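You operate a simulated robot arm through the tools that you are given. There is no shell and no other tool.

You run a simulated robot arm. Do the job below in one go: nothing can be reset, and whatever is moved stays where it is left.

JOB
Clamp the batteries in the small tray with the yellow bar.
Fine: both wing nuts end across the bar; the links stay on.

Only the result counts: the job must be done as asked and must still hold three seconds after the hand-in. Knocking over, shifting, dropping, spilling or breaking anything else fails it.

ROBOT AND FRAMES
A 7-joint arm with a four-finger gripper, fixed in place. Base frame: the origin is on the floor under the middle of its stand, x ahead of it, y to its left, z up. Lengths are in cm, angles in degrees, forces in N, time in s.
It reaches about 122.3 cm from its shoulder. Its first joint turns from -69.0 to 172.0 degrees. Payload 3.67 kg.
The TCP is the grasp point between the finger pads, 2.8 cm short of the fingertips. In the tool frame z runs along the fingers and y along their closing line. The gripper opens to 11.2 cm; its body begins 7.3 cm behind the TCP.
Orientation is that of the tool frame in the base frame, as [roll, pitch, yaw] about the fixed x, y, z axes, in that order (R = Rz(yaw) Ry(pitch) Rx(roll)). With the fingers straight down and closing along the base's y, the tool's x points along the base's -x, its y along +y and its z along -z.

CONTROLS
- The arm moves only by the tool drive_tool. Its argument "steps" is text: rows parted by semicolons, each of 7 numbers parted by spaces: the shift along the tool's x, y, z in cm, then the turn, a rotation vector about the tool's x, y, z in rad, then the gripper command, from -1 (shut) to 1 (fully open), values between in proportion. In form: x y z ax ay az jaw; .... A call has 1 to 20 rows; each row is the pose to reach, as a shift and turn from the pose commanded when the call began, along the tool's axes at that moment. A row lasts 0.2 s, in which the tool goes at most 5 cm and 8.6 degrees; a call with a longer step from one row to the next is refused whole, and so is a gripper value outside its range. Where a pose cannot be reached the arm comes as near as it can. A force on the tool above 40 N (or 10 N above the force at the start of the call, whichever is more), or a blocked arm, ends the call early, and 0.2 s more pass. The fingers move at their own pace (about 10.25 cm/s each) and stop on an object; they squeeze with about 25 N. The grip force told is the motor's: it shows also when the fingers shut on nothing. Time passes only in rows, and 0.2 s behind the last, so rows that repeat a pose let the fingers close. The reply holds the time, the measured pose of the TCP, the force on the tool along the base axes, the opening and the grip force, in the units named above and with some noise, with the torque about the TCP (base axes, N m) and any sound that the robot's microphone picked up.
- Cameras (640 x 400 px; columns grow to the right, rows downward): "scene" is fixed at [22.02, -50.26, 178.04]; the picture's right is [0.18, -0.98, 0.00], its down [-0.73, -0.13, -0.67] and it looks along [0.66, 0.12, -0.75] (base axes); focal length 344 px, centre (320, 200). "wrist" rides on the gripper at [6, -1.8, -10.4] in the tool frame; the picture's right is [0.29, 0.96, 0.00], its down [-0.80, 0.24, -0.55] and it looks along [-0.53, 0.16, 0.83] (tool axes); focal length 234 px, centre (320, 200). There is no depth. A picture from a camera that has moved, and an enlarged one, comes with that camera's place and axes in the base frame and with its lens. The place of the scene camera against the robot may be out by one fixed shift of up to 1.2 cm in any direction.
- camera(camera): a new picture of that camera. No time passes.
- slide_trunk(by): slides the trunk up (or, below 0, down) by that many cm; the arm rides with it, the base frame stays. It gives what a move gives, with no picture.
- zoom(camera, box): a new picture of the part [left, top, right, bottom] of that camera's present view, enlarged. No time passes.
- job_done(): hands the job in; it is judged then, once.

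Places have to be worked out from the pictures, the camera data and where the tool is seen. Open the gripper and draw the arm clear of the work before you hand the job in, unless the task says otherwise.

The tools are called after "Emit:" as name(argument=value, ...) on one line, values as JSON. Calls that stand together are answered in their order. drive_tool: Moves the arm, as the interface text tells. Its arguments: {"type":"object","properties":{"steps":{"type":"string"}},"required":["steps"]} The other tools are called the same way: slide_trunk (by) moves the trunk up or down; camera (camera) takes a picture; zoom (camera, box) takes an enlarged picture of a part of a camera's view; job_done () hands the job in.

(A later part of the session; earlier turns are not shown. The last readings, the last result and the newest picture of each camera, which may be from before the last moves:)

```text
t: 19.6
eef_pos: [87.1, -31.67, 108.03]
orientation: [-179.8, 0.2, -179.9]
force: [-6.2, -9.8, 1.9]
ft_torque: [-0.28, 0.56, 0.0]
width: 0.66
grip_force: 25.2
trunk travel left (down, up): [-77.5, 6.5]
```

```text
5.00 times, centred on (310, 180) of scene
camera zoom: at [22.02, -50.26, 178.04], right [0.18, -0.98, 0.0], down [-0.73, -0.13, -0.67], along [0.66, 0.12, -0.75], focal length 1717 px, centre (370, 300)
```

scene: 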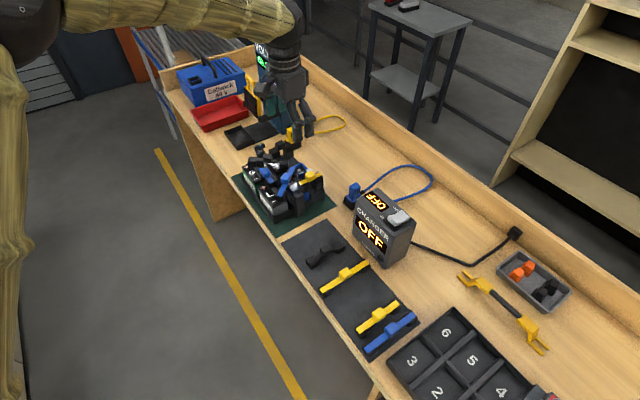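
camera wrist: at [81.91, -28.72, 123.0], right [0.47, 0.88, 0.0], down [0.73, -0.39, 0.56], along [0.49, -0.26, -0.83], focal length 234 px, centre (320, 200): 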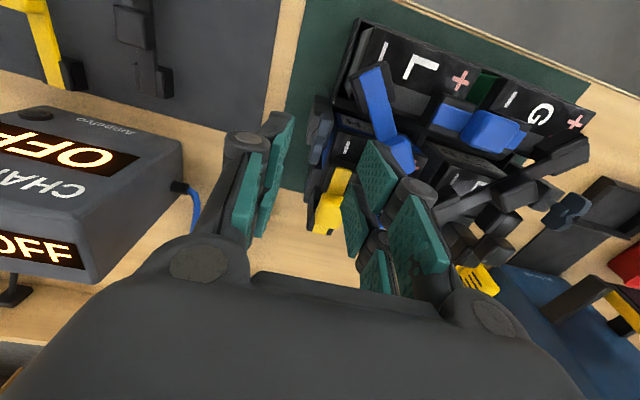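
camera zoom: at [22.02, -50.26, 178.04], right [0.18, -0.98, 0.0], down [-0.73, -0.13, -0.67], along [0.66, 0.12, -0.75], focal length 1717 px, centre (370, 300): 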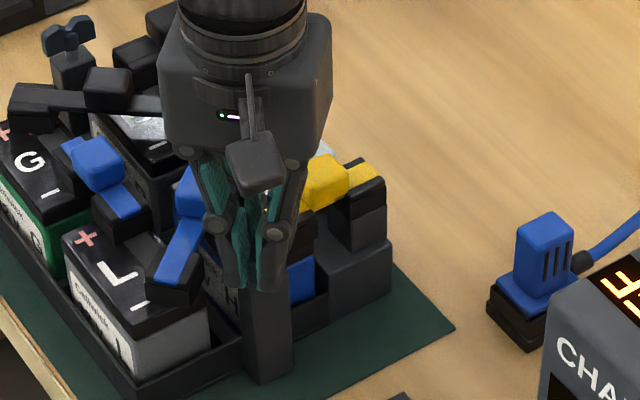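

The nut turned with a side force of about 11 N, so the real stud axis lies slightly toward -x/-y. I shift the grip by about 0.2 cm that way while turning the remaining 45°.

Emit:
drive_tool(steps="0.1 -0.2 0 0 0 0 -1; 0.12 -0.22 0 0 0 -0.131 -1; 0.14 -0.24 0 0 0 -0.262 -1; 0.15 -0.25 0 0 0 -0.393 -1; 0.16 -0.26 0 0 0 -0.524 -1; 0.17 -0.27 0 0 0 -0.655 -1; 0.18 -0.28 0 0 0 -0.785 -1; 0.18 -0.28 0 0 0 -0.785 -1")

Emit:
zoom(camera="wrist", box=[240, 80, 400, 240])

Emit:
zoom(camera="scene", box=[270, 140, 350, 220])

```text
t: 21.4
eef_pos: [86.95, -31.76, 108.09]
orientation: [-179.9, 0.0, -135.0]
force: [9.6, -0.6, 2.8]
ft_torque: [0.17, -0.42, -0.25]
width: 0.65
grip_force: 25.0
trunk travel left (down, up): [-77.5, 6.5]
```

```text
2.50 times, centred on (320, 160) of wrist
camera zoom: at [83.97, -37.21, 118.57], right [-0.88, 0.47, 0.0], down [0.39, 0.73, 0.55], along [0.26, 0.49, -0.83], focal length 585 px, centre (320, 300)
```

zoom: 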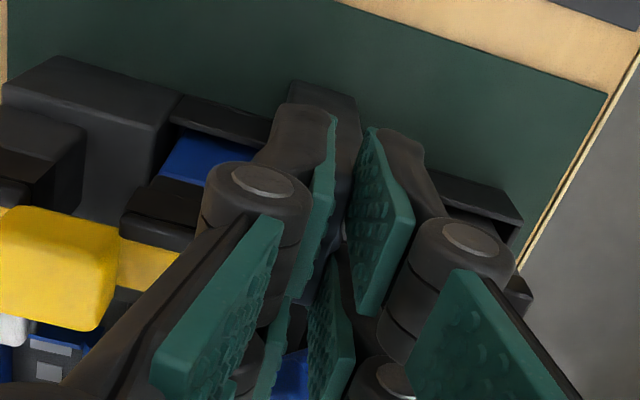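

```text
5.00 times, centred on (310, 180) of scene
camera zoom: at [22.02, -50.26, 178.04], right [0.18, -0.98, 0.0], down [-0.73, -0.13, -0.67], along [0.66, 0.12, -0.75], focal length 1717 px, centre (370, 300)
```

zoom: 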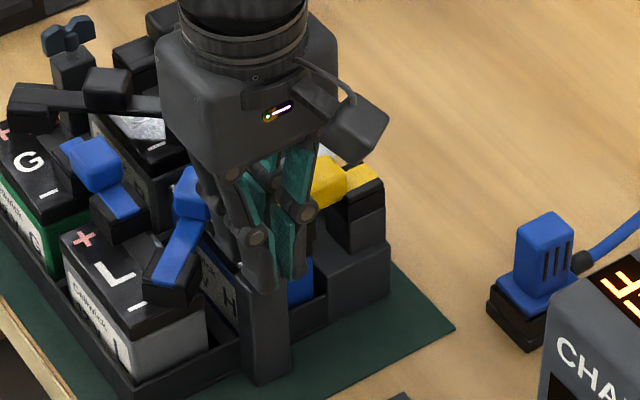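

Nut A is now turned 90° with the jaws square across the bar line. I relax the side load slightly, open to about 3 cm and rise straight up to look.

Emit:
drive_tool(steps="0 -0.08 0 0 0 0 -1; 0 -0.08 0 0 0 0 -0.75; 0 -0.08 0 0 0 0 -0.45; 0 -0.08 0 0 0 0 -0.45; 0 -0.08 -2 0 0 0 -0.45; 0 -0.08 -6 0 0 0 -0.45; 0 -0.08 -10 0 0 0 0; 0 -0.08 -14 0 0 0 0.5; 0 -0.08 -14 0 0 0 1; 0 -0.08 -14 0 0 0 1")

Emit:
camera(camera="wrist")

Emit:
zoom(camera="scene", box=[290, 170, 354, 220])

```text
t: 23.6
eef_pos: [87.03, -32.03, 122.07]
orientation: [-180.0, 0.0, -135.0]
force: [0.3, -1.3, -0.3]
ft_torque: [0.0, 0.01, -0.01]
width: 11.19
grip_force: 0.1
trunk travel left (down, up): [-77.5, 6.5]
```

```text
taken
camera wrist: at [83.99, -37.43, 132.5], right [-0.88, 0.47, 0.0], down [0.39, 0.73, 0.55], along [0.26, 0.49, -0.83], focal length 234 px, centre (320, 200)
```

wrist: 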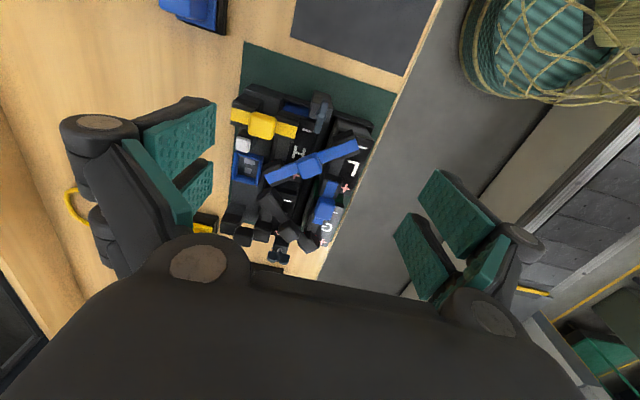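

```text
8.00 times, centred on (322, 195) of scene
camera zoom: at [22.02, -50.26, 178.04], right [0.18, -0.98, 0.0], down [-0.73, -0.13, -0.67], along [0.66, 0.12, -0.75], focal length 2748 px, centre (304, 240)
```

zoom: 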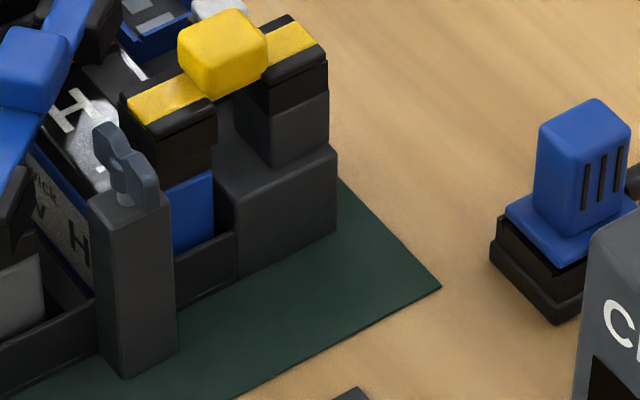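

Nut A now stands in line with the bar direction and nothing else moved. I'll enlarge the wrist view to check its angle and the space around nut B.

Emit:
zoom(camera="wrist", box=[290, 85, 350, 135])

Emit:
zoom(camera="wrist", box=[220, 170, 340, 270])

```text
8.00 times, centred on (320, 110) of wrist
camera zoom: at [83.99, -37.43, 132.5], right [-0.88, 0.47, 0.0], down [0.39, 0.73, 0.55], along [0.26, 0.49, -0.83], focal length 1873 px, centre (320, 920)
```

zoom: 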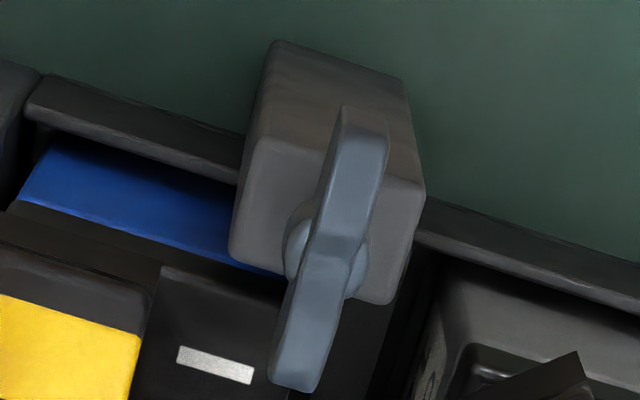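

```text
4.00 times, centred on (280, 220) of wrist
camera zoom: at [83.99, -37.43, 132.5], right [-0.88, 0.47, 0.0], down [0.39, 0.73, 0.55], along [0.26, 0.49, -0.83], focal length 937 px, centre (480, 120)
```

zoom: 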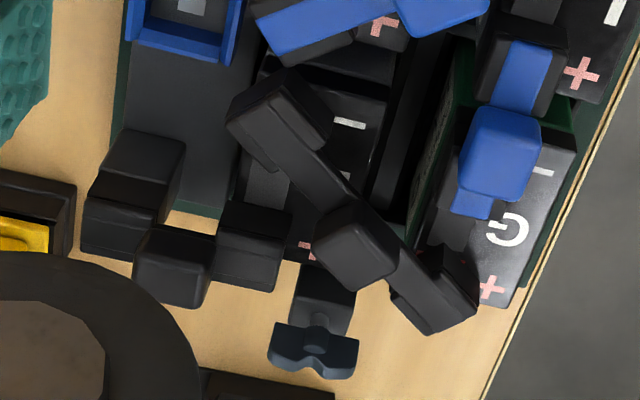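

Nut A lies within 2–3° of the bar line. Next I move above nut B at (103.45,-15.15), turning the wrist back so the jaws close along the bar line, and look at the clearances there.

Emit:
drive_tool(steps="-2.2 0.03 -1 0 0 0.143 1; -4.3 0.06 -2 0 0 0.286 1; -6.4 0.09 -3 0 0 0.428 1; -8.6 0.12 -4 0 0 0.571 1; -10.7 0.15 -4 0 0 0.714 1; -12.8 0.18 -4 0 0 0.857 1; -15 0.21 -4 0 0 1.0 1; -17.1 0.24 -4 0 0 1.142 1; -19.2 0.27 -4 0 0 1.285 1; -21.4 0.3 -4 0 0 1.428 1; -23.5 0.33 -4 0 0 1.571 1; -23.5 0.33 -4 0 0 1.571 1")

Emit:
camera(camera="wrist")

Emit:
zoom(camera="wrist", box=[230, 40, 390, 160])

```text
t: 26.2
eef_pos: [103.37, -14.87, 126.26]
orientation: [-180.0, 0.2, 134.9]
force: [0.5, 0.1, 0.7]
ft_torque: [0.01, -0.06, -0.01]
width: 11.2
grip_force: 0.0
trunk travel left (down, up): [-77.5, 6.5]
```

```text
taken
camera wrist: at [97.66, -11.93, 136.63], right [0.47, 0.88, 0.0], down [0.73, -0.39, 0.56], along [0.49, -0.26, -0.83], focal length 234 px, centre (320, 200)
```

wrist: 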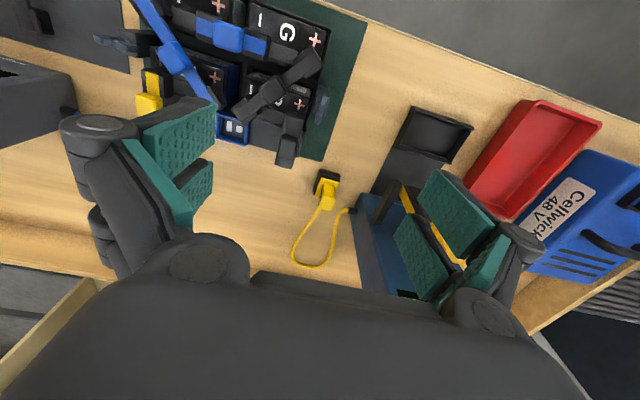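

```text
3.33 times, centred on (310, 100) of wrist
camera zoom: at [97.66, -11.93, 136.63], right [0.47, 0.88, 0.0], down [0.73, -0.39, 0.56], along [0.49, -0.26, -0.83], focal length 781 px, centre (353, 533)
```

zoom: 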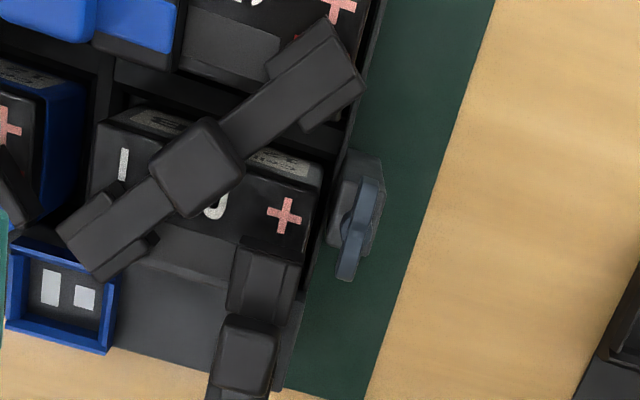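

Nut B appears at about (103.6,-15.0), wings along −44°, with the nearby black block over 2 cm inward. I descend to 112 with jaws at 4 cm.

Emit:
drive_tool(steps="-0.25 0.03 3.5 0 0 0 0.2; -0.25 0.03 7 0 0 0 -0.1; -0.25 0.03 10.5 0 0 0 -0.25; -0.25 0.03 14 0 0 0 -0.25; -0.25 0.03 14 0 0 0 -0.25")

Emit:
zoom(camera="wrist", box=[240, 80, 400, 220])

Emit:
zoom(camera="scene", box=[220, 100, 340, 200])

```text
t: 27.4
eef_pos: [103.69, -15.21, 112.22]
orientation: [-180.0, 0.2, 135.0]
force: [-0.2, 0.3, 0.5]
ft_torque: [0.02, 0.01, 0.02]
width: 4.2
grip_force: 0.1
trunk travel left (down, up): [-77.5, 6.5]
```

```text
2.86 times, centred on (320, 150) of wrist
camera zoom: at [98.09, -12.11, 122.69], right [0.47, 0.88, 0.0], down [0.73, -0.39, 0.56], along [0.49, -0.26, -0.83], focal length 669 px, centre (320, 343)
```

zoom: 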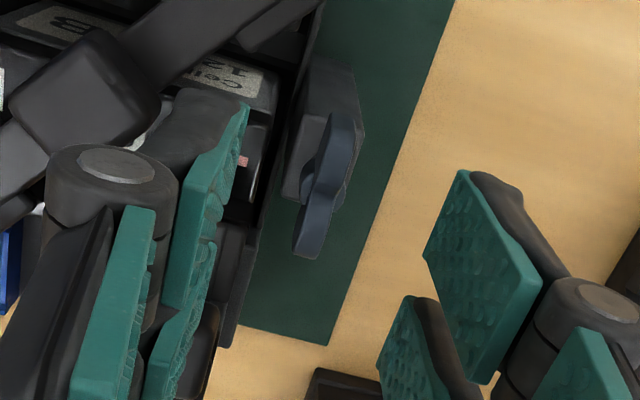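

```text
4.00 times, centred on (280, 150) of scene
camera zoom: at [22.02, -50.26, 178.04], right [0.18, -0.98, 0.0], down [-0.73, -0.13, -0.67], along [0.66, 0.12, -0.75], focal length 1374 px, centre (480, 400)
```

zoom: 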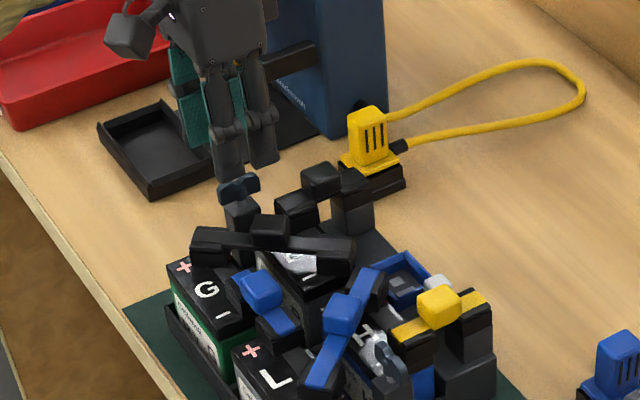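

The nut is centred between the pads. I descend to grip height and check.

Emit:
drive_tool(steps="0.1 0.02 1.4 0 0 0 -0.25; 0.1 0.02 2.8 0 0 0 -0.25; 0.1 0.02 4.2 0 0 0 -0.25; 0.1 0.02 4.2 0 0 0 -0.25")

Emit:
zoom(camera="wrist", box=[240, 80, 400, 220])

Emit:
zoom(camera="scene", box=[230, 110, 310, 180])

```text
t: 28.4
eef_pos: [103.66, -15.02, 107.84]
orientation: [-180.0, 0.2, 135.0]
force: [1.1, 1.0, 0.5]
ft_torque: [0.05, -0.04, 0.0]
width: 4.18
grip_force: 0.0
trunk travel left (down, up): [-77.5, 6.5]
```

```text
2.86 times, centred on (320, 150) of wrist
camera zoom: at [98.02, -12.08, 118.34], right [0.47, 0.88, 0.0], down [0.73, -0.39, 0.56], along [0.49, -0.26, -0.83], focal length 669 px, centre (320, 343)
```

zoom: 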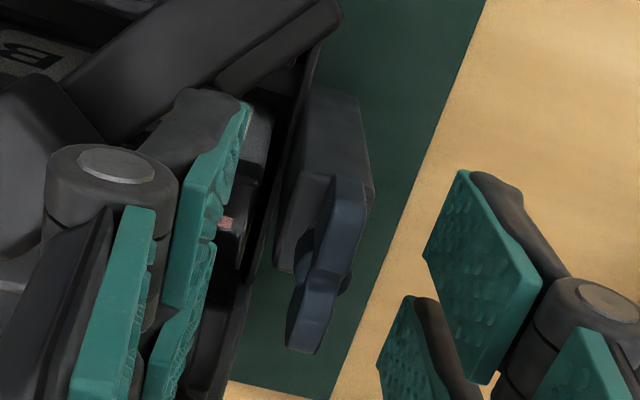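

```text
5.71 times, centred on (270, 145) of scene
camera zoom: at [22.02, -50.26, 178.04], right [0.18, -0.98, 0.0], down [-0.73, -0.13, -0.67], along [0.66, 0.12, -0.75], focal length 1963 px, centre (606, 514)
```

zoom: 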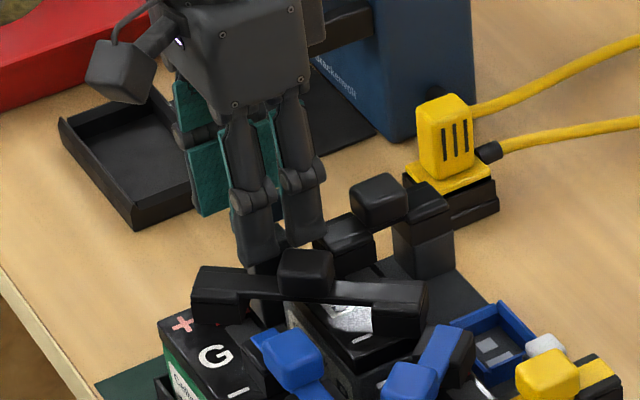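

The nut is centred; I close the jaws in stages.

Emit:
drive_tool(steps="0 0 0 0 0 0 -0.4; 0 0 0 0 0 0 -0.6; 0 0 0 0 0 0 -0.72; 0 0 0 0 0 0 -0.8; 0 0 0 0 0 0 -0.86; 0 0 0 0 0 0 -0.92; 0 0 0 0 0 0 -1; 0 0 0 0 0 0 -1")

```text
t: 30.2
eef_pos: [103.67, -14.96, 107.74]
orientation: [-179.9, 0.1, 135.0]
force: [5.1, 3.6, -0.5]
ft_torque: [-0.02, -0.22, 0.01]
width: 0.67
grip_force: 25.2
trunk travel left (down, up): [-77.5, 6.5]
```

The wing is held with a small outward push of 6 N. I relax 0.1 cm outward and turn 45°.

Emit:
drive_tool(steps="0 0.1 0 0 0 0 -1; 0 0.1 0 0 0 -0.131 -1; 0 0.1 0 0 0 -0.262 -1; 0 0.1 0 0 0 -0.393 -1; 0 0.1 0 0 0 -0.524 -1; 0 0.1 0 0 0 -0.655 -1; 0 0.1 0 0 0 -0.785 -1; 0 0.1 0 0 0 -0.785 -1")

Emit:
zoom(camera="wrist", box=[240, 80, 400, 220])

Emit:
zoom(camera="scene", box=[230, 110, 310, 180])

```text
t: 32.0
eef_pos: [103.71, -15.15, 107.78]
orientation: [-179.9, 0.0, -179.9]
force: [0.8, -4.8, -0.5]
ft_torque: [-0.09, -0.36, 0.02]
width: 0.68
grip_force: 24.9
trunk travel left (down, up): [-77.5, 6.5]
```

```text
2.86 times, centred on (320, 150) of wrist
camera zoom: at [97.6, -16.89, 118.29], right [-0.29, 0.96, 0.0], down [0.8, 0.24, 0.55], along [0.53, 0.16, -0.83], focal length 669 px, centre (320, 343)
```

zoom: 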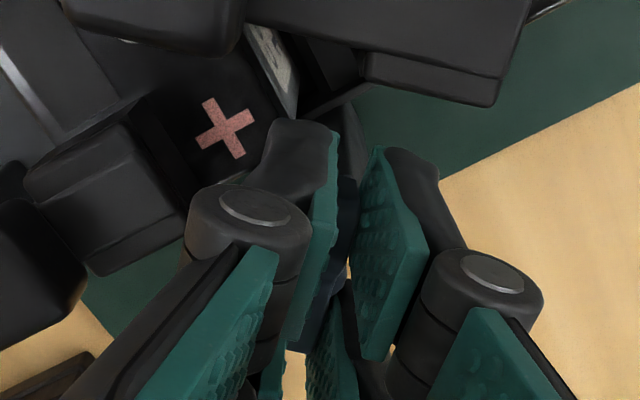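

```text
5.71 times, centred on (270, 145) of scene
camera zoom: at [22.02, -50.26, 178.04], right [0.18, -0.98, 0.0], down [-0.73, -0.13, -0.67], along [0.66, 0.12, -0.75], focal length 1963 px, centre (606, 514)
```

zoom: 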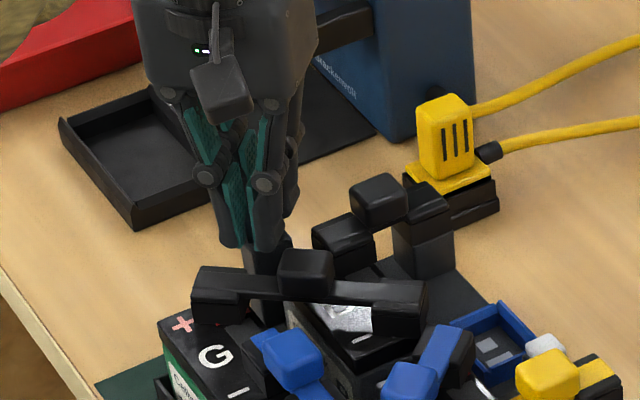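

The turn goes well with only about 5 N. I finish the other 45°, shifting 0.1 cm toward -y.

Emit:
drive_tool(steps="0 -0.1 0 0 0 0 -1; 0 -0.1 0 0 0 -0.131 -1; 0 -0.1 0 0 0 -0.262 -1; 0 -0.1 0 0 0 -0.393 -1; 0 -0.1 0 0 0 -0.524 -1; 0 -0.1 0 0 0 -0.655 -1; 0 -0.1 0 0 0 -0.785 -1; 0 -0.1 0 0 0 -0.785 -1")

Emit:
zoom(camera="wrist", box=[240, 80, 400, 220])

Emit:
zoom(camera="scene", box=[230, 110, 310, 180])

```text
t: 33.8
eef_pos: [103.66, -15.1, 107.84]
orientation: [-179.9, -0.1, -135.1]
force: [-1.2, -3.0, -3.6]
ft_torque: [-0.02, -0.05, -0.01]
width: 0.7
grip_force: 24.4
trunk travel left (down, up): [-77.5, 6.5]
```

```text
2.86 times, centred on (320, 150) of wrist
camera zoom: at [100.58, -20.56, 118.3], right [-0.88, 0.47, 0.0], down [0.39, 0.73, 0.55], along [0.26, 0.49, -0.83], focal length 669 px, centre (320, 343)
```

zoom: 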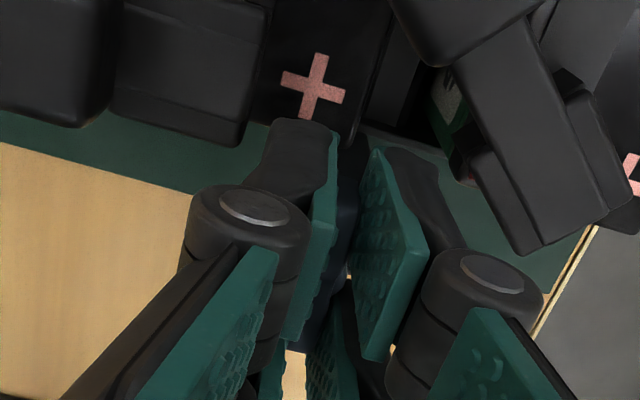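

```text
5.71 times, centred on (270, 145) of scene
camera zoom: at [22.02, -50.26, 178.04], right [0.18, -0.98, 0.0], down [-0.73, -0.13, -0.67], along [0.66, 0.12, -0.75], focal length 1963 px, centre (606, 514)
```

zoom: 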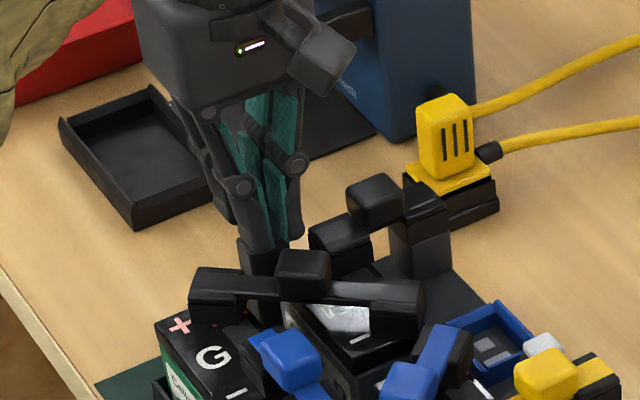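

Nut B is turned in line too. I open to about 3 cm and rise straight up.

Emit:
drive_tool(steps="0 0 0 0 0 0 -0.75; 0 0 0 0 0 0 -0.45; 0 0 0 0 0 0 -0.45; 0 0 -2 0 0 0 -0.45; 0 0 -6 0 0 0 -0.45; 0 0 -10 0 0 0 0; 0 0 -14 0 0 0 0.5; 0 0 -18 0 0 0 1; 0 0 -18 0 0 0 1")

Emit:
camera(camera="wrist")

Emit:
zoom(camera="wrist", box=[280, 60, 360, 130])

Emit:
zoom(camera="scene", box=[230, 130, 350, 220])

```text
t: 35.8
eef_pos: [103.55, -15.04, 125.78]
orientation: [-179.9, 0.0, -135.0]
force: [1.1, -0.5, 0.1]
ft_torque: [0.02, 0.02, 0.0]
width: 11.17
grip_force: 0.1
trunk travel left (down, up): [-77.5, 6.5]
```

```text
taken
camera wrist: at [100.45, -20.62, 136.26], right [-0.88, 0.47, 0.0], down [0.39, 0.73, 0.55], along [0.26, 0.49, -0.83], focal length 234 px, centre (320, 200)
```

wrist: 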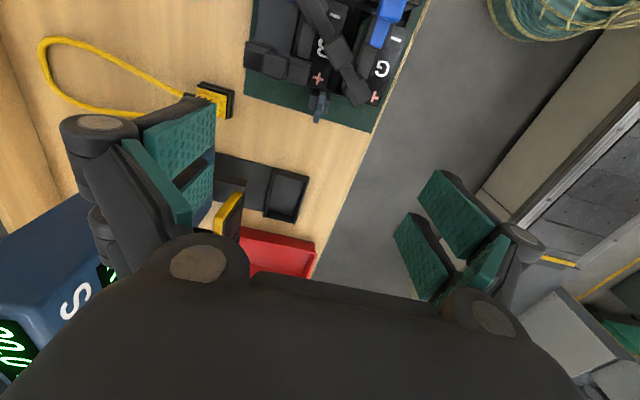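

```text
5.71 times, centred on (320, 95) of wrist
camera zoom: at [100.45, -20.62, 136.26], right [-0.88, 0.47, 0.0], down [0.39, 0.73, 0.55], along [0.26, 0.49, -0.83], focal length 1338 px, centre (320, 800)
```

zoom: 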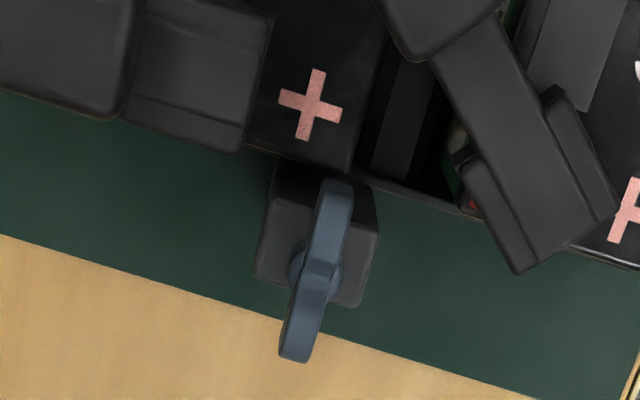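

```text
4.44 times, centred on (290, 175) of scene
camera zoom: at [22.02, -50.26, 178.04], right [0.18, -0.98, 0.0], down [-0.73, -0.13, -0.67], along [0.66, 0.12, -0.75], focal length 1527 px, centre (453, 311)
```

zoom: 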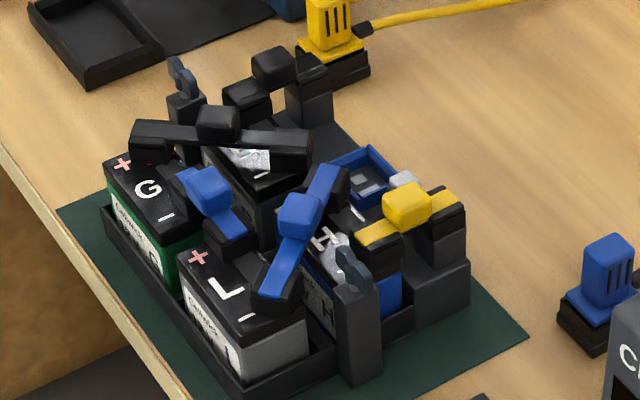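

Both nuts now stand in line with the bar direction, and the links are untouched. I travel back high above the bench to the yellow bar with the same wrist angle.

Emit:
drive_tool(steps="4.34 -1.365 0 0 0 0 1; 8.68 -2.73 0 0 0 0 1; 13.02 -4.1 0 0 0 0 1; 17.36 -5.46 0 0 0 0 1; 21.7 -6.83 0 0 0 0 1; 26.03 -8.19 0 0 0 0 1; 30.37 -9.56 0 0 0 0 1; 34.71 -10.92 0 0 0 0 1; 39.05 -12.29 0 0 0 0 1; 43.39 -13.65 0 0 0 0 1; 47.73 -15.02 0 0 0 0 1; 52.07 -16.38 0 0 0 0 1; 56.41 -17.75 0 0 0 0 1; 60.75 -19.11 0 0 0 0 1; 65.09 -20.48 0 0 0 0 1; 69.42 -21.84 0 0 0 0 1; 73.76 -23.21 0 0 0 0 1; 78.1 -24.57 0 0 0 0 1; 78.1 -24.57 0 0 0 0 1")

Emit:
camera(camera="wrist")

Emit:
zoom(camera="wrist", box=[240, 0, 400, 160])

```text
t: 39.8
eef_pos: [65.64, -88.77, 125.3]
orientation: [179.9, 0.2, -135.0]
force: [0.4, 0.1, 0.8]
ft_torque: [-0.03, -0.02, -0.02]
width: 11.23
grip_force: 0.0
trunk travel left (down, up): [-77.5, 6.5]
```

```text
taken
camera wrist: at [62.69, -94.33, 135.84], right [-0.88, 0.47, 0.0], down [0.39, 0.73, 0.56], along [0.26, 0.49, -0.83], focal length 234 px, centre (320, 200)
```

wrist: 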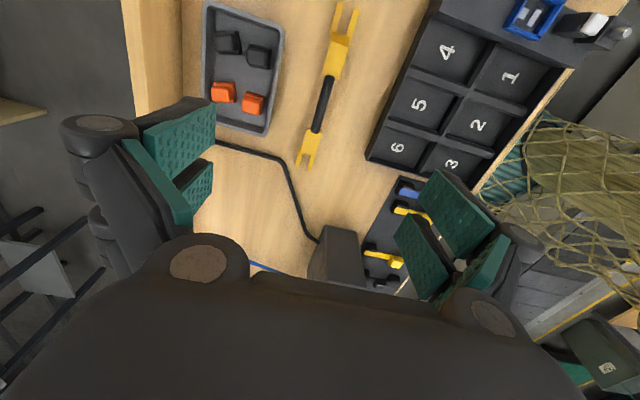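

```text
2.50 times, centred on (320, 80) of wrist
camera zoom: at [62.69, -94.33, 135.84], right [-0.88, 0.47, 0.0], down [0.39, 0.73, 0.56], along [0.26, 0.49, -0.83], focal length 585 px, centre (320, 500)
```

zoom: 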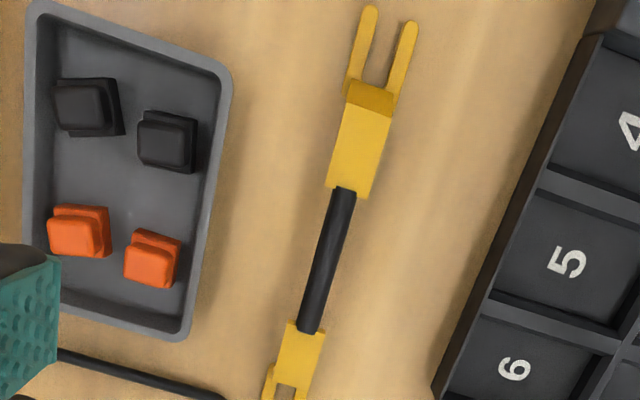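

The whole bar is visible: rod centre about (65.85,-87.54), yaw ≈45.7°, fork tips ±12 cm from its centre. I narrow the jaws to about 5 cm (the parts box is near) and descend to just above the rod.

Emit:
drive_tool(steps="-0.5 0.36 3 0 0 0 0.5; -1.02 0.72 7 0 0 -0.01 0; -1.02 0.72 11 0 0 -0.01 -0.1; -1.02 0.72 15 0 0 -0.01 -0.1; -1.02 0.72 19 0 0 -0.01 -0.1; -1.02 0.72 19 0 0 -0.01 -0.1")

Emit:
camera(camera="wrist")

Emit:
zoom(camera="wrist", box=[240, 100, 400, 240])

```text
t: 41.2
eef_pos: [65.81, -86.46, 107.14]
orientation: [-179.8, 0.0, -134.6]
force: [0.7, 0.3, -0.3]
ft_torque: [-0.01, 0.01, -0.02]
width: 5.06
grip_force: 0.1
trunk travel left (down, up): [-77.5, 6.5]
```

```text
taken
camera wrist: at [62.8, -91.94, 117.59], right [-0.89, 0.47, 0.0], down [0.39, 0.74, 0.55], along [0.26, 0.49, -0.83], focal length 234 px, centre (320, 200)
```

wrist: 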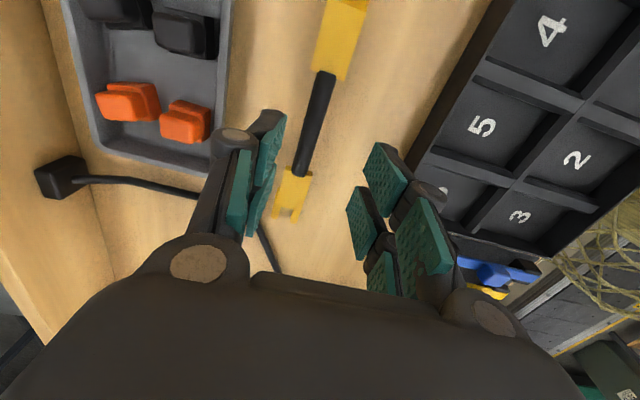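

```text
2.86 times, centred on (320, 170) of wrist
camera zoom: at [62.8, -91.94, 117.59], right [-0.89, 0.47, 0.0], down [0.39, 0.74, 0.55], along [0.26, 0.49, -0.83], focal length 669 px, centre (320, 286)
```

zoom: 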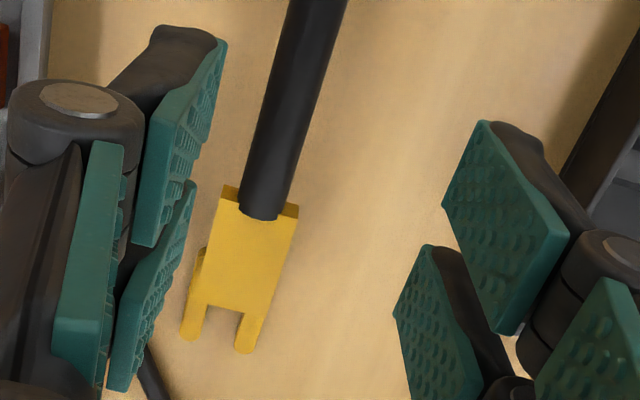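

The rod is about 0.8 cm left of the jaw centre. I correct this and lower to the rod with TCP at z≈101.5.

Emit:
drive_tool(steps="0.4 -0.42 0.5 0 0 -0.01 -0.1; 0.77 -0.84 1.5 0 0 -0.01 -0.1; 0.77 -0.84 3 0 0 -0.01 -0.1; 0.77 -0.84 4.5 0 0 -0.01 -0.1; 0.77 -0.84 5.6 0 0 -0.01 -0.1; 0.77 -0.84 5.6 0 0 -0.01 -0.1; 0.77 -0.84 5.6 0 0 -0.01 -0.1")

Emit:
camera(camera="wrist")

Emit:
zoom(camera="wrist", box=[240, 100, 400, 240])

```text
t: 42.8
eef_pos: [65.94, -88.01, 101.15]
orientation: [180.0, 0.1, -133.9]
force: [-0.7, 0.7, 0.7]
ft_torque: [-0.03, -0.05, 0.04]
width: 5.05
grip_force: 0.0
trunk travel left (down, up): [-77.5, 6.5]
```

```text
taken
camera wrist: at [63.05, -93.63, 111.63], right [-0.89, 0.46, 0.0], down [0.38, 0.74, 0.56], along [0.25, 0.49, -0.83], focal length 234 px, centre (320, 200)
```

wrist: 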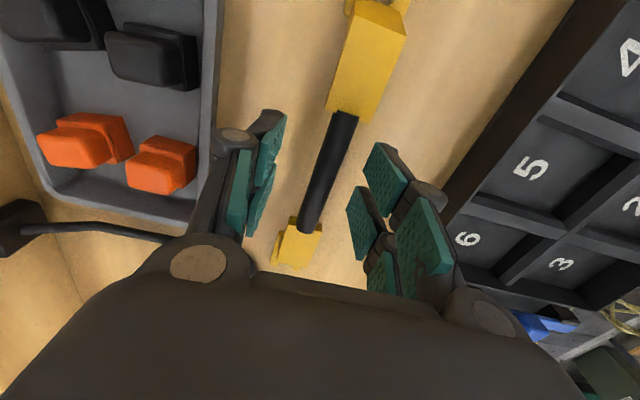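

```text
2.86 times, centred on (320, 170) of wrist
camera zoom: at [63.05, -93.63, 111.63], right [-0.89, 0.46, 0.0], down [0.38, 0.74, 0.56], along [0.25, 0.49, -0.83], focal length 669 px, centre (320, 286)
```

zoom: 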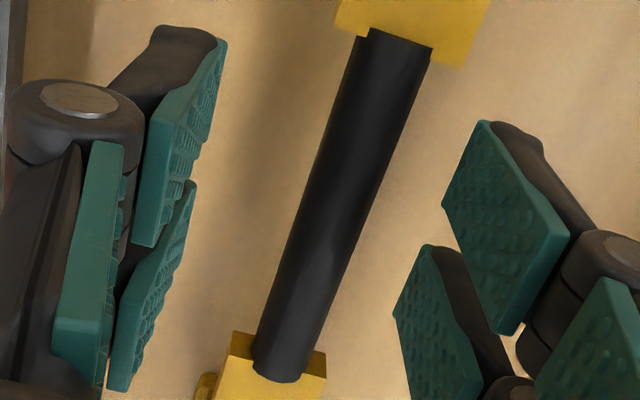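

The rod is centred lengthwise within 0.1 cm and the pads straddle it. I shift 0.2 cm sideways and close on it.

Emit:
drive_tool(steps="0 0.2 0 0 0 0 -0.3; 0 0.2 0 0 0 0 -0.5; 0 0.2 0 0 0 0 -0.62; 0 0.2 0 0 0 0 -0.7; 0 0.2 0 0 0 0 -0.76; 0 0.2 0 0 0 0 -0.82; 0 0.2 0 0 0 0 -0.9; 0 0.2 0 0 0 0 -1; 0 0.2 0 0 0 0 -1")

Emit:
camera(camera="wrist")

Emit:
zoom(camera="wrist", box=[240, 100, 400, 240])

```text
t: 44.8
eef_pos: [65.71, -87.08, 101.78]
orientation: [-179.6, -0.1, -133.9]
force: [-3.7, 9.4, 27.3]
ft_torque: [0.01, 0.22, -0.19]
width: 0.02
grip_force: 24.7
trunk travel left (down, up): [-77.5, 6.5]
```

```text
taken
camera wrist: at [62.85, -92.67, 112.29], right [-0.89, 0.46, -0.01], down [0.38, 0.74, 0.55], along [0.26, 0.49, -0.83], focal length 234 px, centre (320, 200)
```

wrist: 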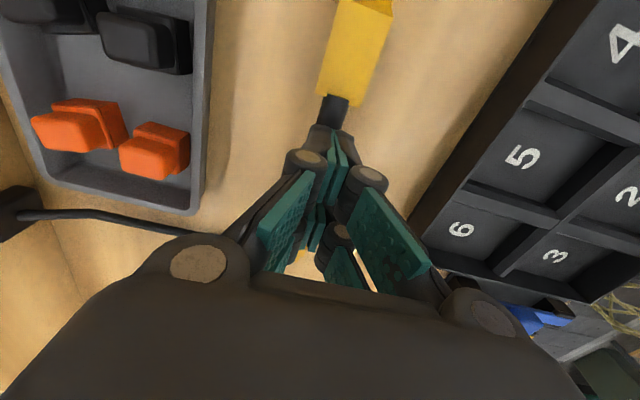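

```text
2.86 times, centred on (320, 170) of wrist
camera zoom: at [62.85, -92.67, 112.29], right [-0.89, 0.46, -0.01], down [0.38, 0.74, 0.55], along [0.26, 0.49, -0.83], focal length 669 px, centre (320, 286)
```

zoom: 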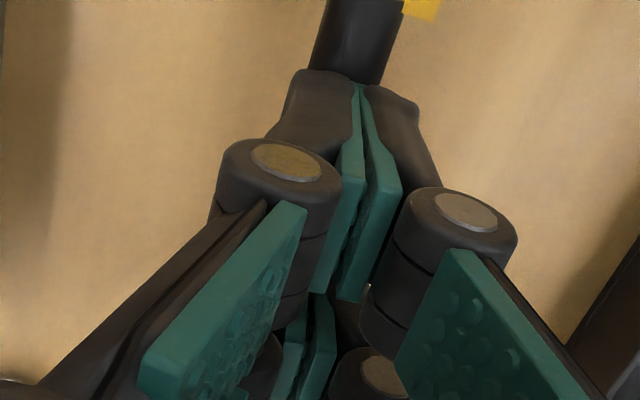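

The fingers shut on nothing: they slipped over the rod's top, so the rod is lower than I judged (top near z≈99). I raise 2 cm, open again, and look.

Emit:
drive_tool(steps="0 0 -1 0 0 0 -1; 0 0 -2.5 0 0 0 -1; 0 0 -2.5 0 0 0 -0.5; 0 0 -2.5 0 0 0 -0.1; 0 0 -2.5 0 0 0 -0.1")

Emit:
camera(camera="wrist")

Emit:
zoom(camera="wrist", box=[240, 60, 400, 240])

Emit:
camera(camera="scene")

```text
t: 46.0
eef_pos: [65.71, -87.88, 103.9]
orientation: [-179.9, 0.2, -134.0]
force: [0.3, 0.0, -0.4]
ft_torque: [-0.03, 0.01, 0.02]
width: 5.05
grip_force: 0.1
trunk travel left (down, up): [-77.5, 6.5]
```

```text
taken
camera wrist: at [62.82, -93.5, 114.32], right [-0.89, 0.46, 0.0], down [0.38, 0.74, 0.55], along [0.26, 0.49, -0.83], focal length 234 px, centre (320, 200)
```

wrist: 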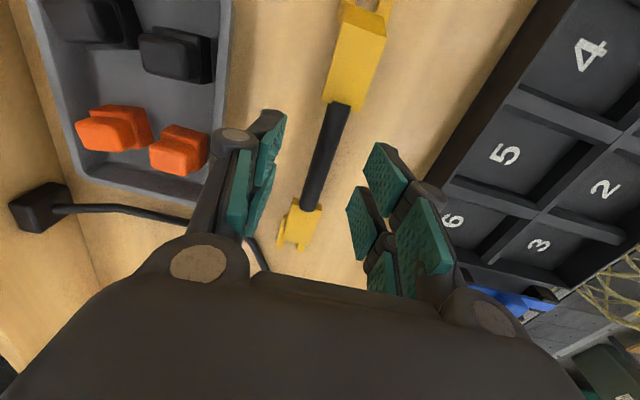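

```text
2.22 times, centred on (320, 150) of wrist
camera zoom: at [62.82, -93.5, 114.32], right [-0.89, 0.46, 0.0], down [0.38, 0.74, 0.55], along [0.26, 0.49, -0.83], focal length 520 px, centre (320, 311)
```

zoom: 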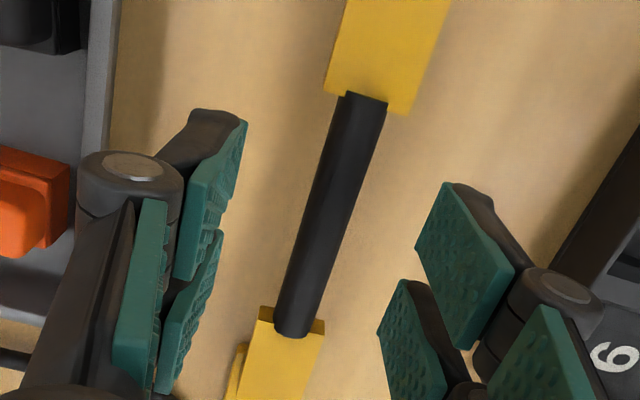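

```text
taken
```

scene: 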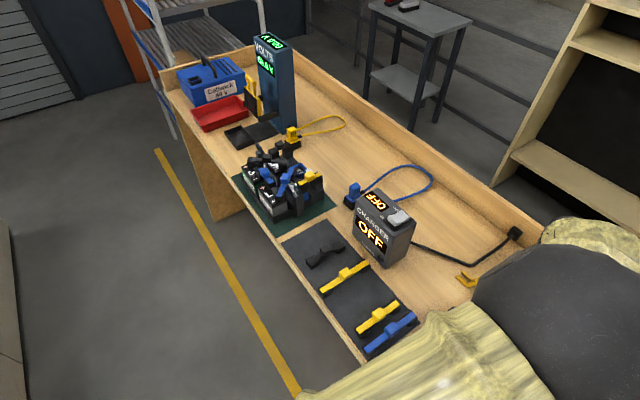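

The bar is still in place; recomputing with three camera heights puts the rod's top near z≈99.2 and its centre near 98.5. I go down to TCP z≈100.4, shift 0.3 cm sideways and close again.

Emit:
drive_tool(steps="0 0.3 1.2 0 0 0 -0.1; 0 0.3 2.4 0 0 0 -0.1; 0 0.3 3.5 0 0 0 -0.1; 0 0.3 3.5 0 0 0 -0.1")

Emit:
zoom(camera="wrist", box=[220, 60, 420, 260])

```text
t: 47.0
eef_pos: [65.74, -87.2, 100.62]
orientation: [-179.8, -0.1, -133.9]
force: [0.8, -0.2, 0.9]
ft_torque: [0.04, 0.04, -0.02]
width: 5.04
grip_force: 0.0
trunk travel left (down, up): [-77.5, 6.5]
```

```text
2.00 times, centred on (320, 160) of wrist
camera zoom: at [62.76, -92.66, 111.14], right [-0.89, 0.46, 0.0], down [0.38, 0.74, 0.55], along [0.25, 0.49, -0.83], focal length 468 px, centre (320, 280)
```

zoom: 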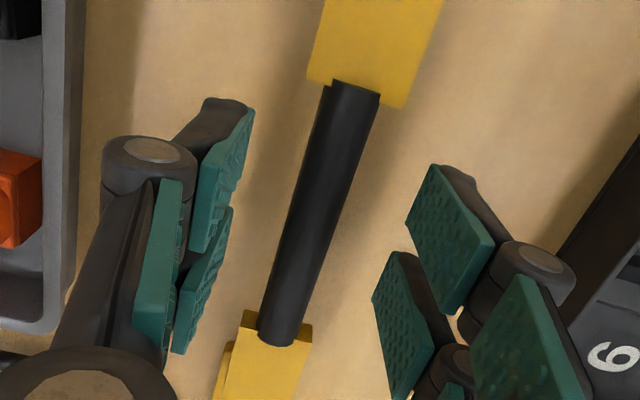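

The pads now straddle the rod with the tips below its centre. I close.

Emit:
drive_tool(steps="0 -0.12 0 0 0 0 -0.3; 0 -0.12 0 0 0 0 -0.5; 0 -0.12 0 0 0 0 -0.62; 0 -0.12 0 0 0 0 -0.7; 0 -0.12 0 0 0 0 -0.76; 0 -0.12 0 0 0 0 -0.82; 0 -0.12 0 0 0 0 -0.9; 0 -0.12 0 0 0 0 -1; 0 -0.12 0 0 0 0 -1")

Emit:
zoom(camera="wrist", box=[220, 60, 420, 260])

```text
t: 49.0
eef_pos: [65.67, -87.77, 100.16]
orientation: [-180.0, 0.1, -134.0]
force: [0.3, -0.4, 0.4]
ft_torque: [0.01, -0.03, 0.02]
width: 1.4
grip_force: 24.6
trunk travel left (down, up): [-77.5, 6.5]
```

```text
2.00 times, centred on (320, 160) of wrist
camera zoom: at [62.78, -93.36, 110.66], right [-0.89, 0.46, 0.0], down [0.38, 0.74, 0.56], along [0.25, 0.49, -0.83], focal length 468 px, centre (320, 280)
```

zoom: 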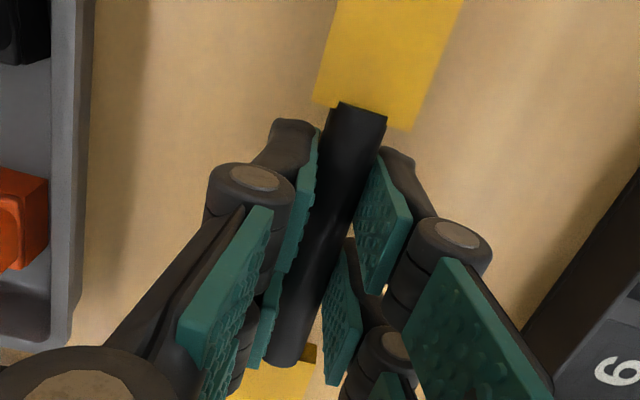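

The rod is gripped (1.4 cm, 24.6 N), with its centre about 0.5 cm to the B side of the TCP. I lift slowly by 6 cm and check that it hangs level.

Emit:
drive_tool(steps="0 0 -0.5 0 0 0 -1; 0 0 -1.5 0 0 0 -1; 0 0 -3 0 0 0 -1; 0 0 -5 0 0 0 -1; 0 0 -7 0 0 0 -1; 0 0 -7 0 0 0 -1; 0 0 -7 0 0 0 -1; 0 0 -7 0 0 0 -1")

Emit:
camera(camera="wrist")

Emit:
camera(camera="scene")

```text
t: 50.8
eef_pos: [65.63, -87.2, 107.51]
orientation: [-179.9, -0.1, -133.9]
force: [0.6, -0.5, -0.9]
ft_torque: [0.04, 0.06, 0.03]
width: 1.36
grip_force: 25.3
trunk travel left (down, up): [-77.5, 6.5]
```

```text
taken
camera wrist: at [62.7, -92.72, 117.87], right [-0.89, 0.46, 0.0], down [0.38, 0.74, 0.55], along [0.25, 0.49, -0.83], focal length 234 px, centre (320, 200)
```

wrist: 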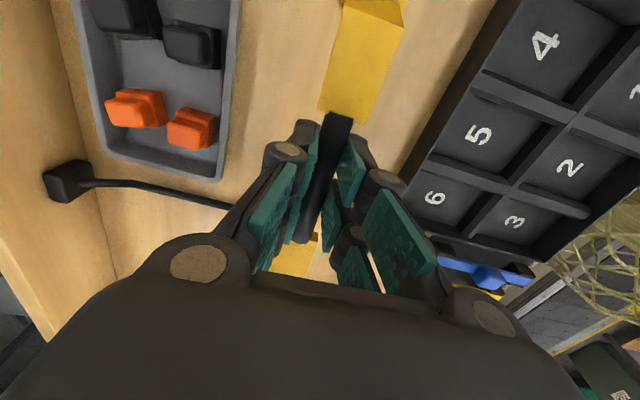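

```text
taken
```

scene: 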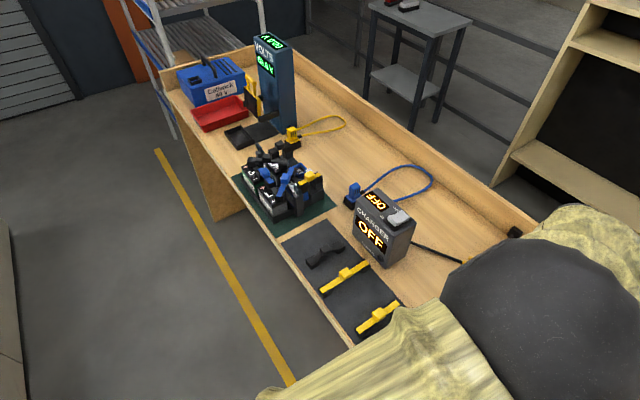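

The bar hangs level and is light. I raise it to z≈122 and carry it high over the bench toward the tray, stopping a bit short.

Emit:
drive_tool(steps="0 0 -3.6 0 0 0 -1; 0 0 -7.2 0 0 0 -1; 0 0 -10.8 0 0 0 -1; 0 0 -14.5 0 0 0 -1; -4.4 1.52 -15.5 0 0 0.001 -1; -8.8 3.05 -16 0 0 0.002 -1; -13.24 4.58 -16 0 0 0.004 -1; -17.65 6.1 -16 0 0 0.005 -1; -22.06 7.63 -16 0 0 0.006 -1; -26.5 9.16 -16 0 0 0.007 -1; -30.9 10.7 -16 0 0 0.008 -1; -35.3 12.2 -16 0 0 0.01 -1; -39.7 13.74 -16 0 0 0.011 -1; -44.1 15.27 -16 0 0 0.012 -1; -48.5 16.8 -16 0 0 0.013 -1; -52.9 18.3 -16 0 0 0.014 -1; -56.5 19.6 -16 0 0 0.015 -1; -59.5 20.6 -16 0 0 0.016 -1; -61.5 21.3 -16 0 0 0.016 -1; -61.5 21.3 -16 0 0 0.016 -1")

Emit:
camera(camera="wrist")

Emit:
camera(camera="scene")

```text
t: 55.0
eef_pos: [92.95, -28.34, 123.3]
orientation: [-179.9, 0.0, -134.7]
force: [-0.3, 0.5, -1.3]
ft_torque: [0.01, 0.03, -0.02]
width: 1.43
grip_force: 25.1
trunk travel left (down, up): [-77.5, 6.5]
```

```text
taken
camera wrist: at [89.9, -33.89, 133.71], right [-0.88, 0.47, 0.0], down [0.39, 0.74, 0.55], along [0.26, 0.49, -0.83], focal length 234 px, centre (320, 200)
```

wrist: 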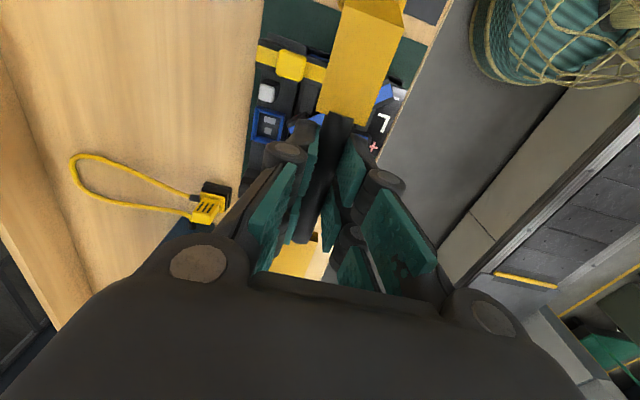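

```text
taken
```

scene: 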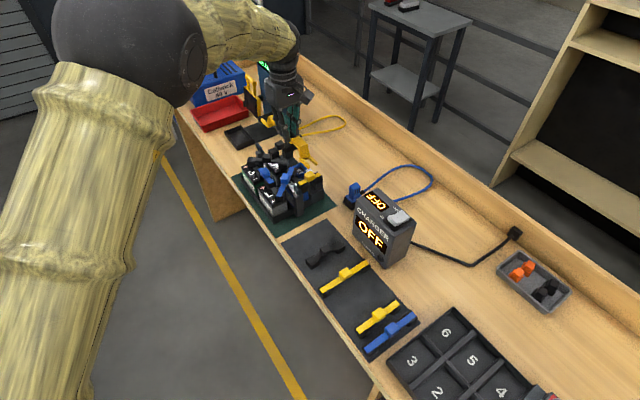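

I move the last centimetres over the tray and down to z≈117, still well above the nuts, then look from both cameras.

Emit:
drive_tool(steps="-1.6 0.6 1 0 0 0 -1; -3.2 1.2 2.5 0 0 0 -1; -4.5 1.7 4.5 0 0 0 -1; -4.81 1.81 6.3 0 0 0 -1; -4.81 1.81 6.3 0 0 0 -1; -4.81 1.81 6.3 0 0 0 -1; -4.81 1.81 6.3 0 0 0 -1")

Emit:
camera(camera="wrist")

Emit:
zoom(camera="scene", box=[220, 100, 360, 220])

Emit:
zoom(camera="wrist", box=[240, 0, 440, 120])

Emit:
zoom(camera="wrist", box=[260, 200, 360, 280])

```text
t: 56.6
eef_pos: [94.97, -23.63, 116.96]
orientation: [-180.0, 0.1, -134.9]
force: [0.8, -0.4, -2.1]
ft_torque: [0.0, 0.0, -0.05]
width: 1.37
grip_force: 24.2
trunk travel left (down, up): [-77.5, 6.5]
```

```text
taken
camera wrist: at [92.08, -29.02, 127.45], right [-0.88, 0.47, 0.0], down [0.39, 0.74, 0.55], along [0.26, 0.49, -0.83], focal length 234 px, centre (320, 200)
```

wrist: 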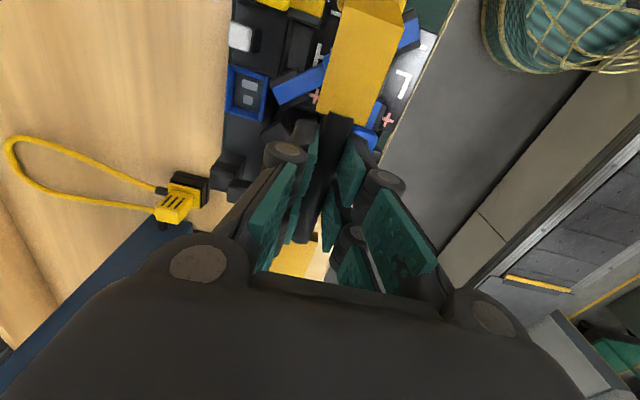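

```text
3.33 times, centred on (290, 160) of scene
camera zoom: at [22.02, -50.26, 178.04], right [0.18, -0.98, 0.0], down [-0.73, -0.13, -0.67], along [0.66, 0.12, -0.75], focal length 1145 px, centre (420, 333)
```

zoom: 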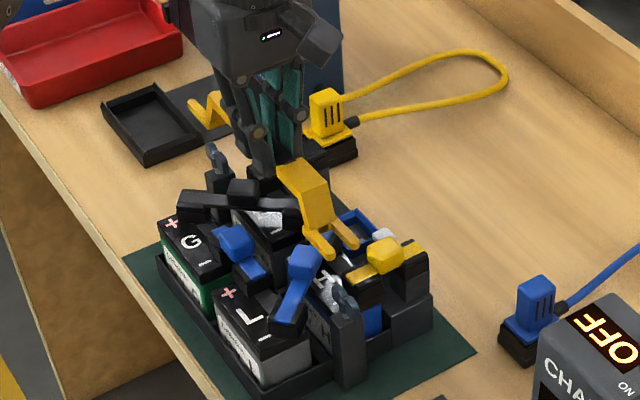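

```text
3.20 times, centred on (340, 60) of wrist
camera zoom: at [92.08, -29.02, 127.45], right [-0.88, 0.47, 0.0], down [0.39, 0.74, 0.55], along [0.26, 0.49, -0.83], focal length 749 px, centre (256, 648)
```

zoom: 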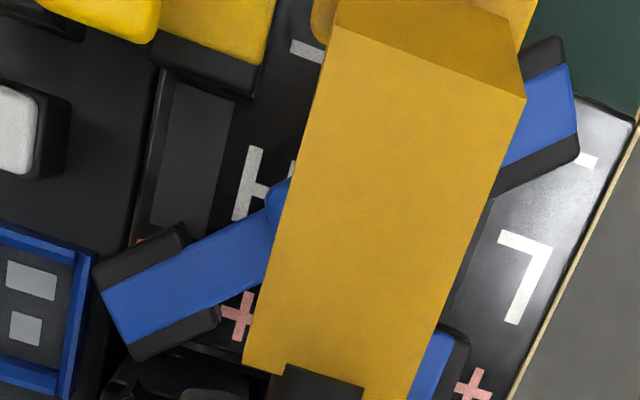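

```text
5.00 times, centred on (310, 240) of wrist
camera zoom: at [92.08, -29.02, 127.45], right [-0.88, 0.47, 0.0], down [0.39, 0.74, 0.55], along [0.26, 0.49, -0.83], focal length 1171 px, centre (370, 0)
```

zoom: 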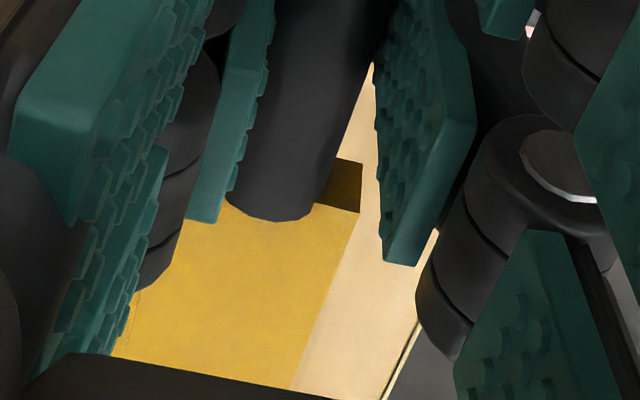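

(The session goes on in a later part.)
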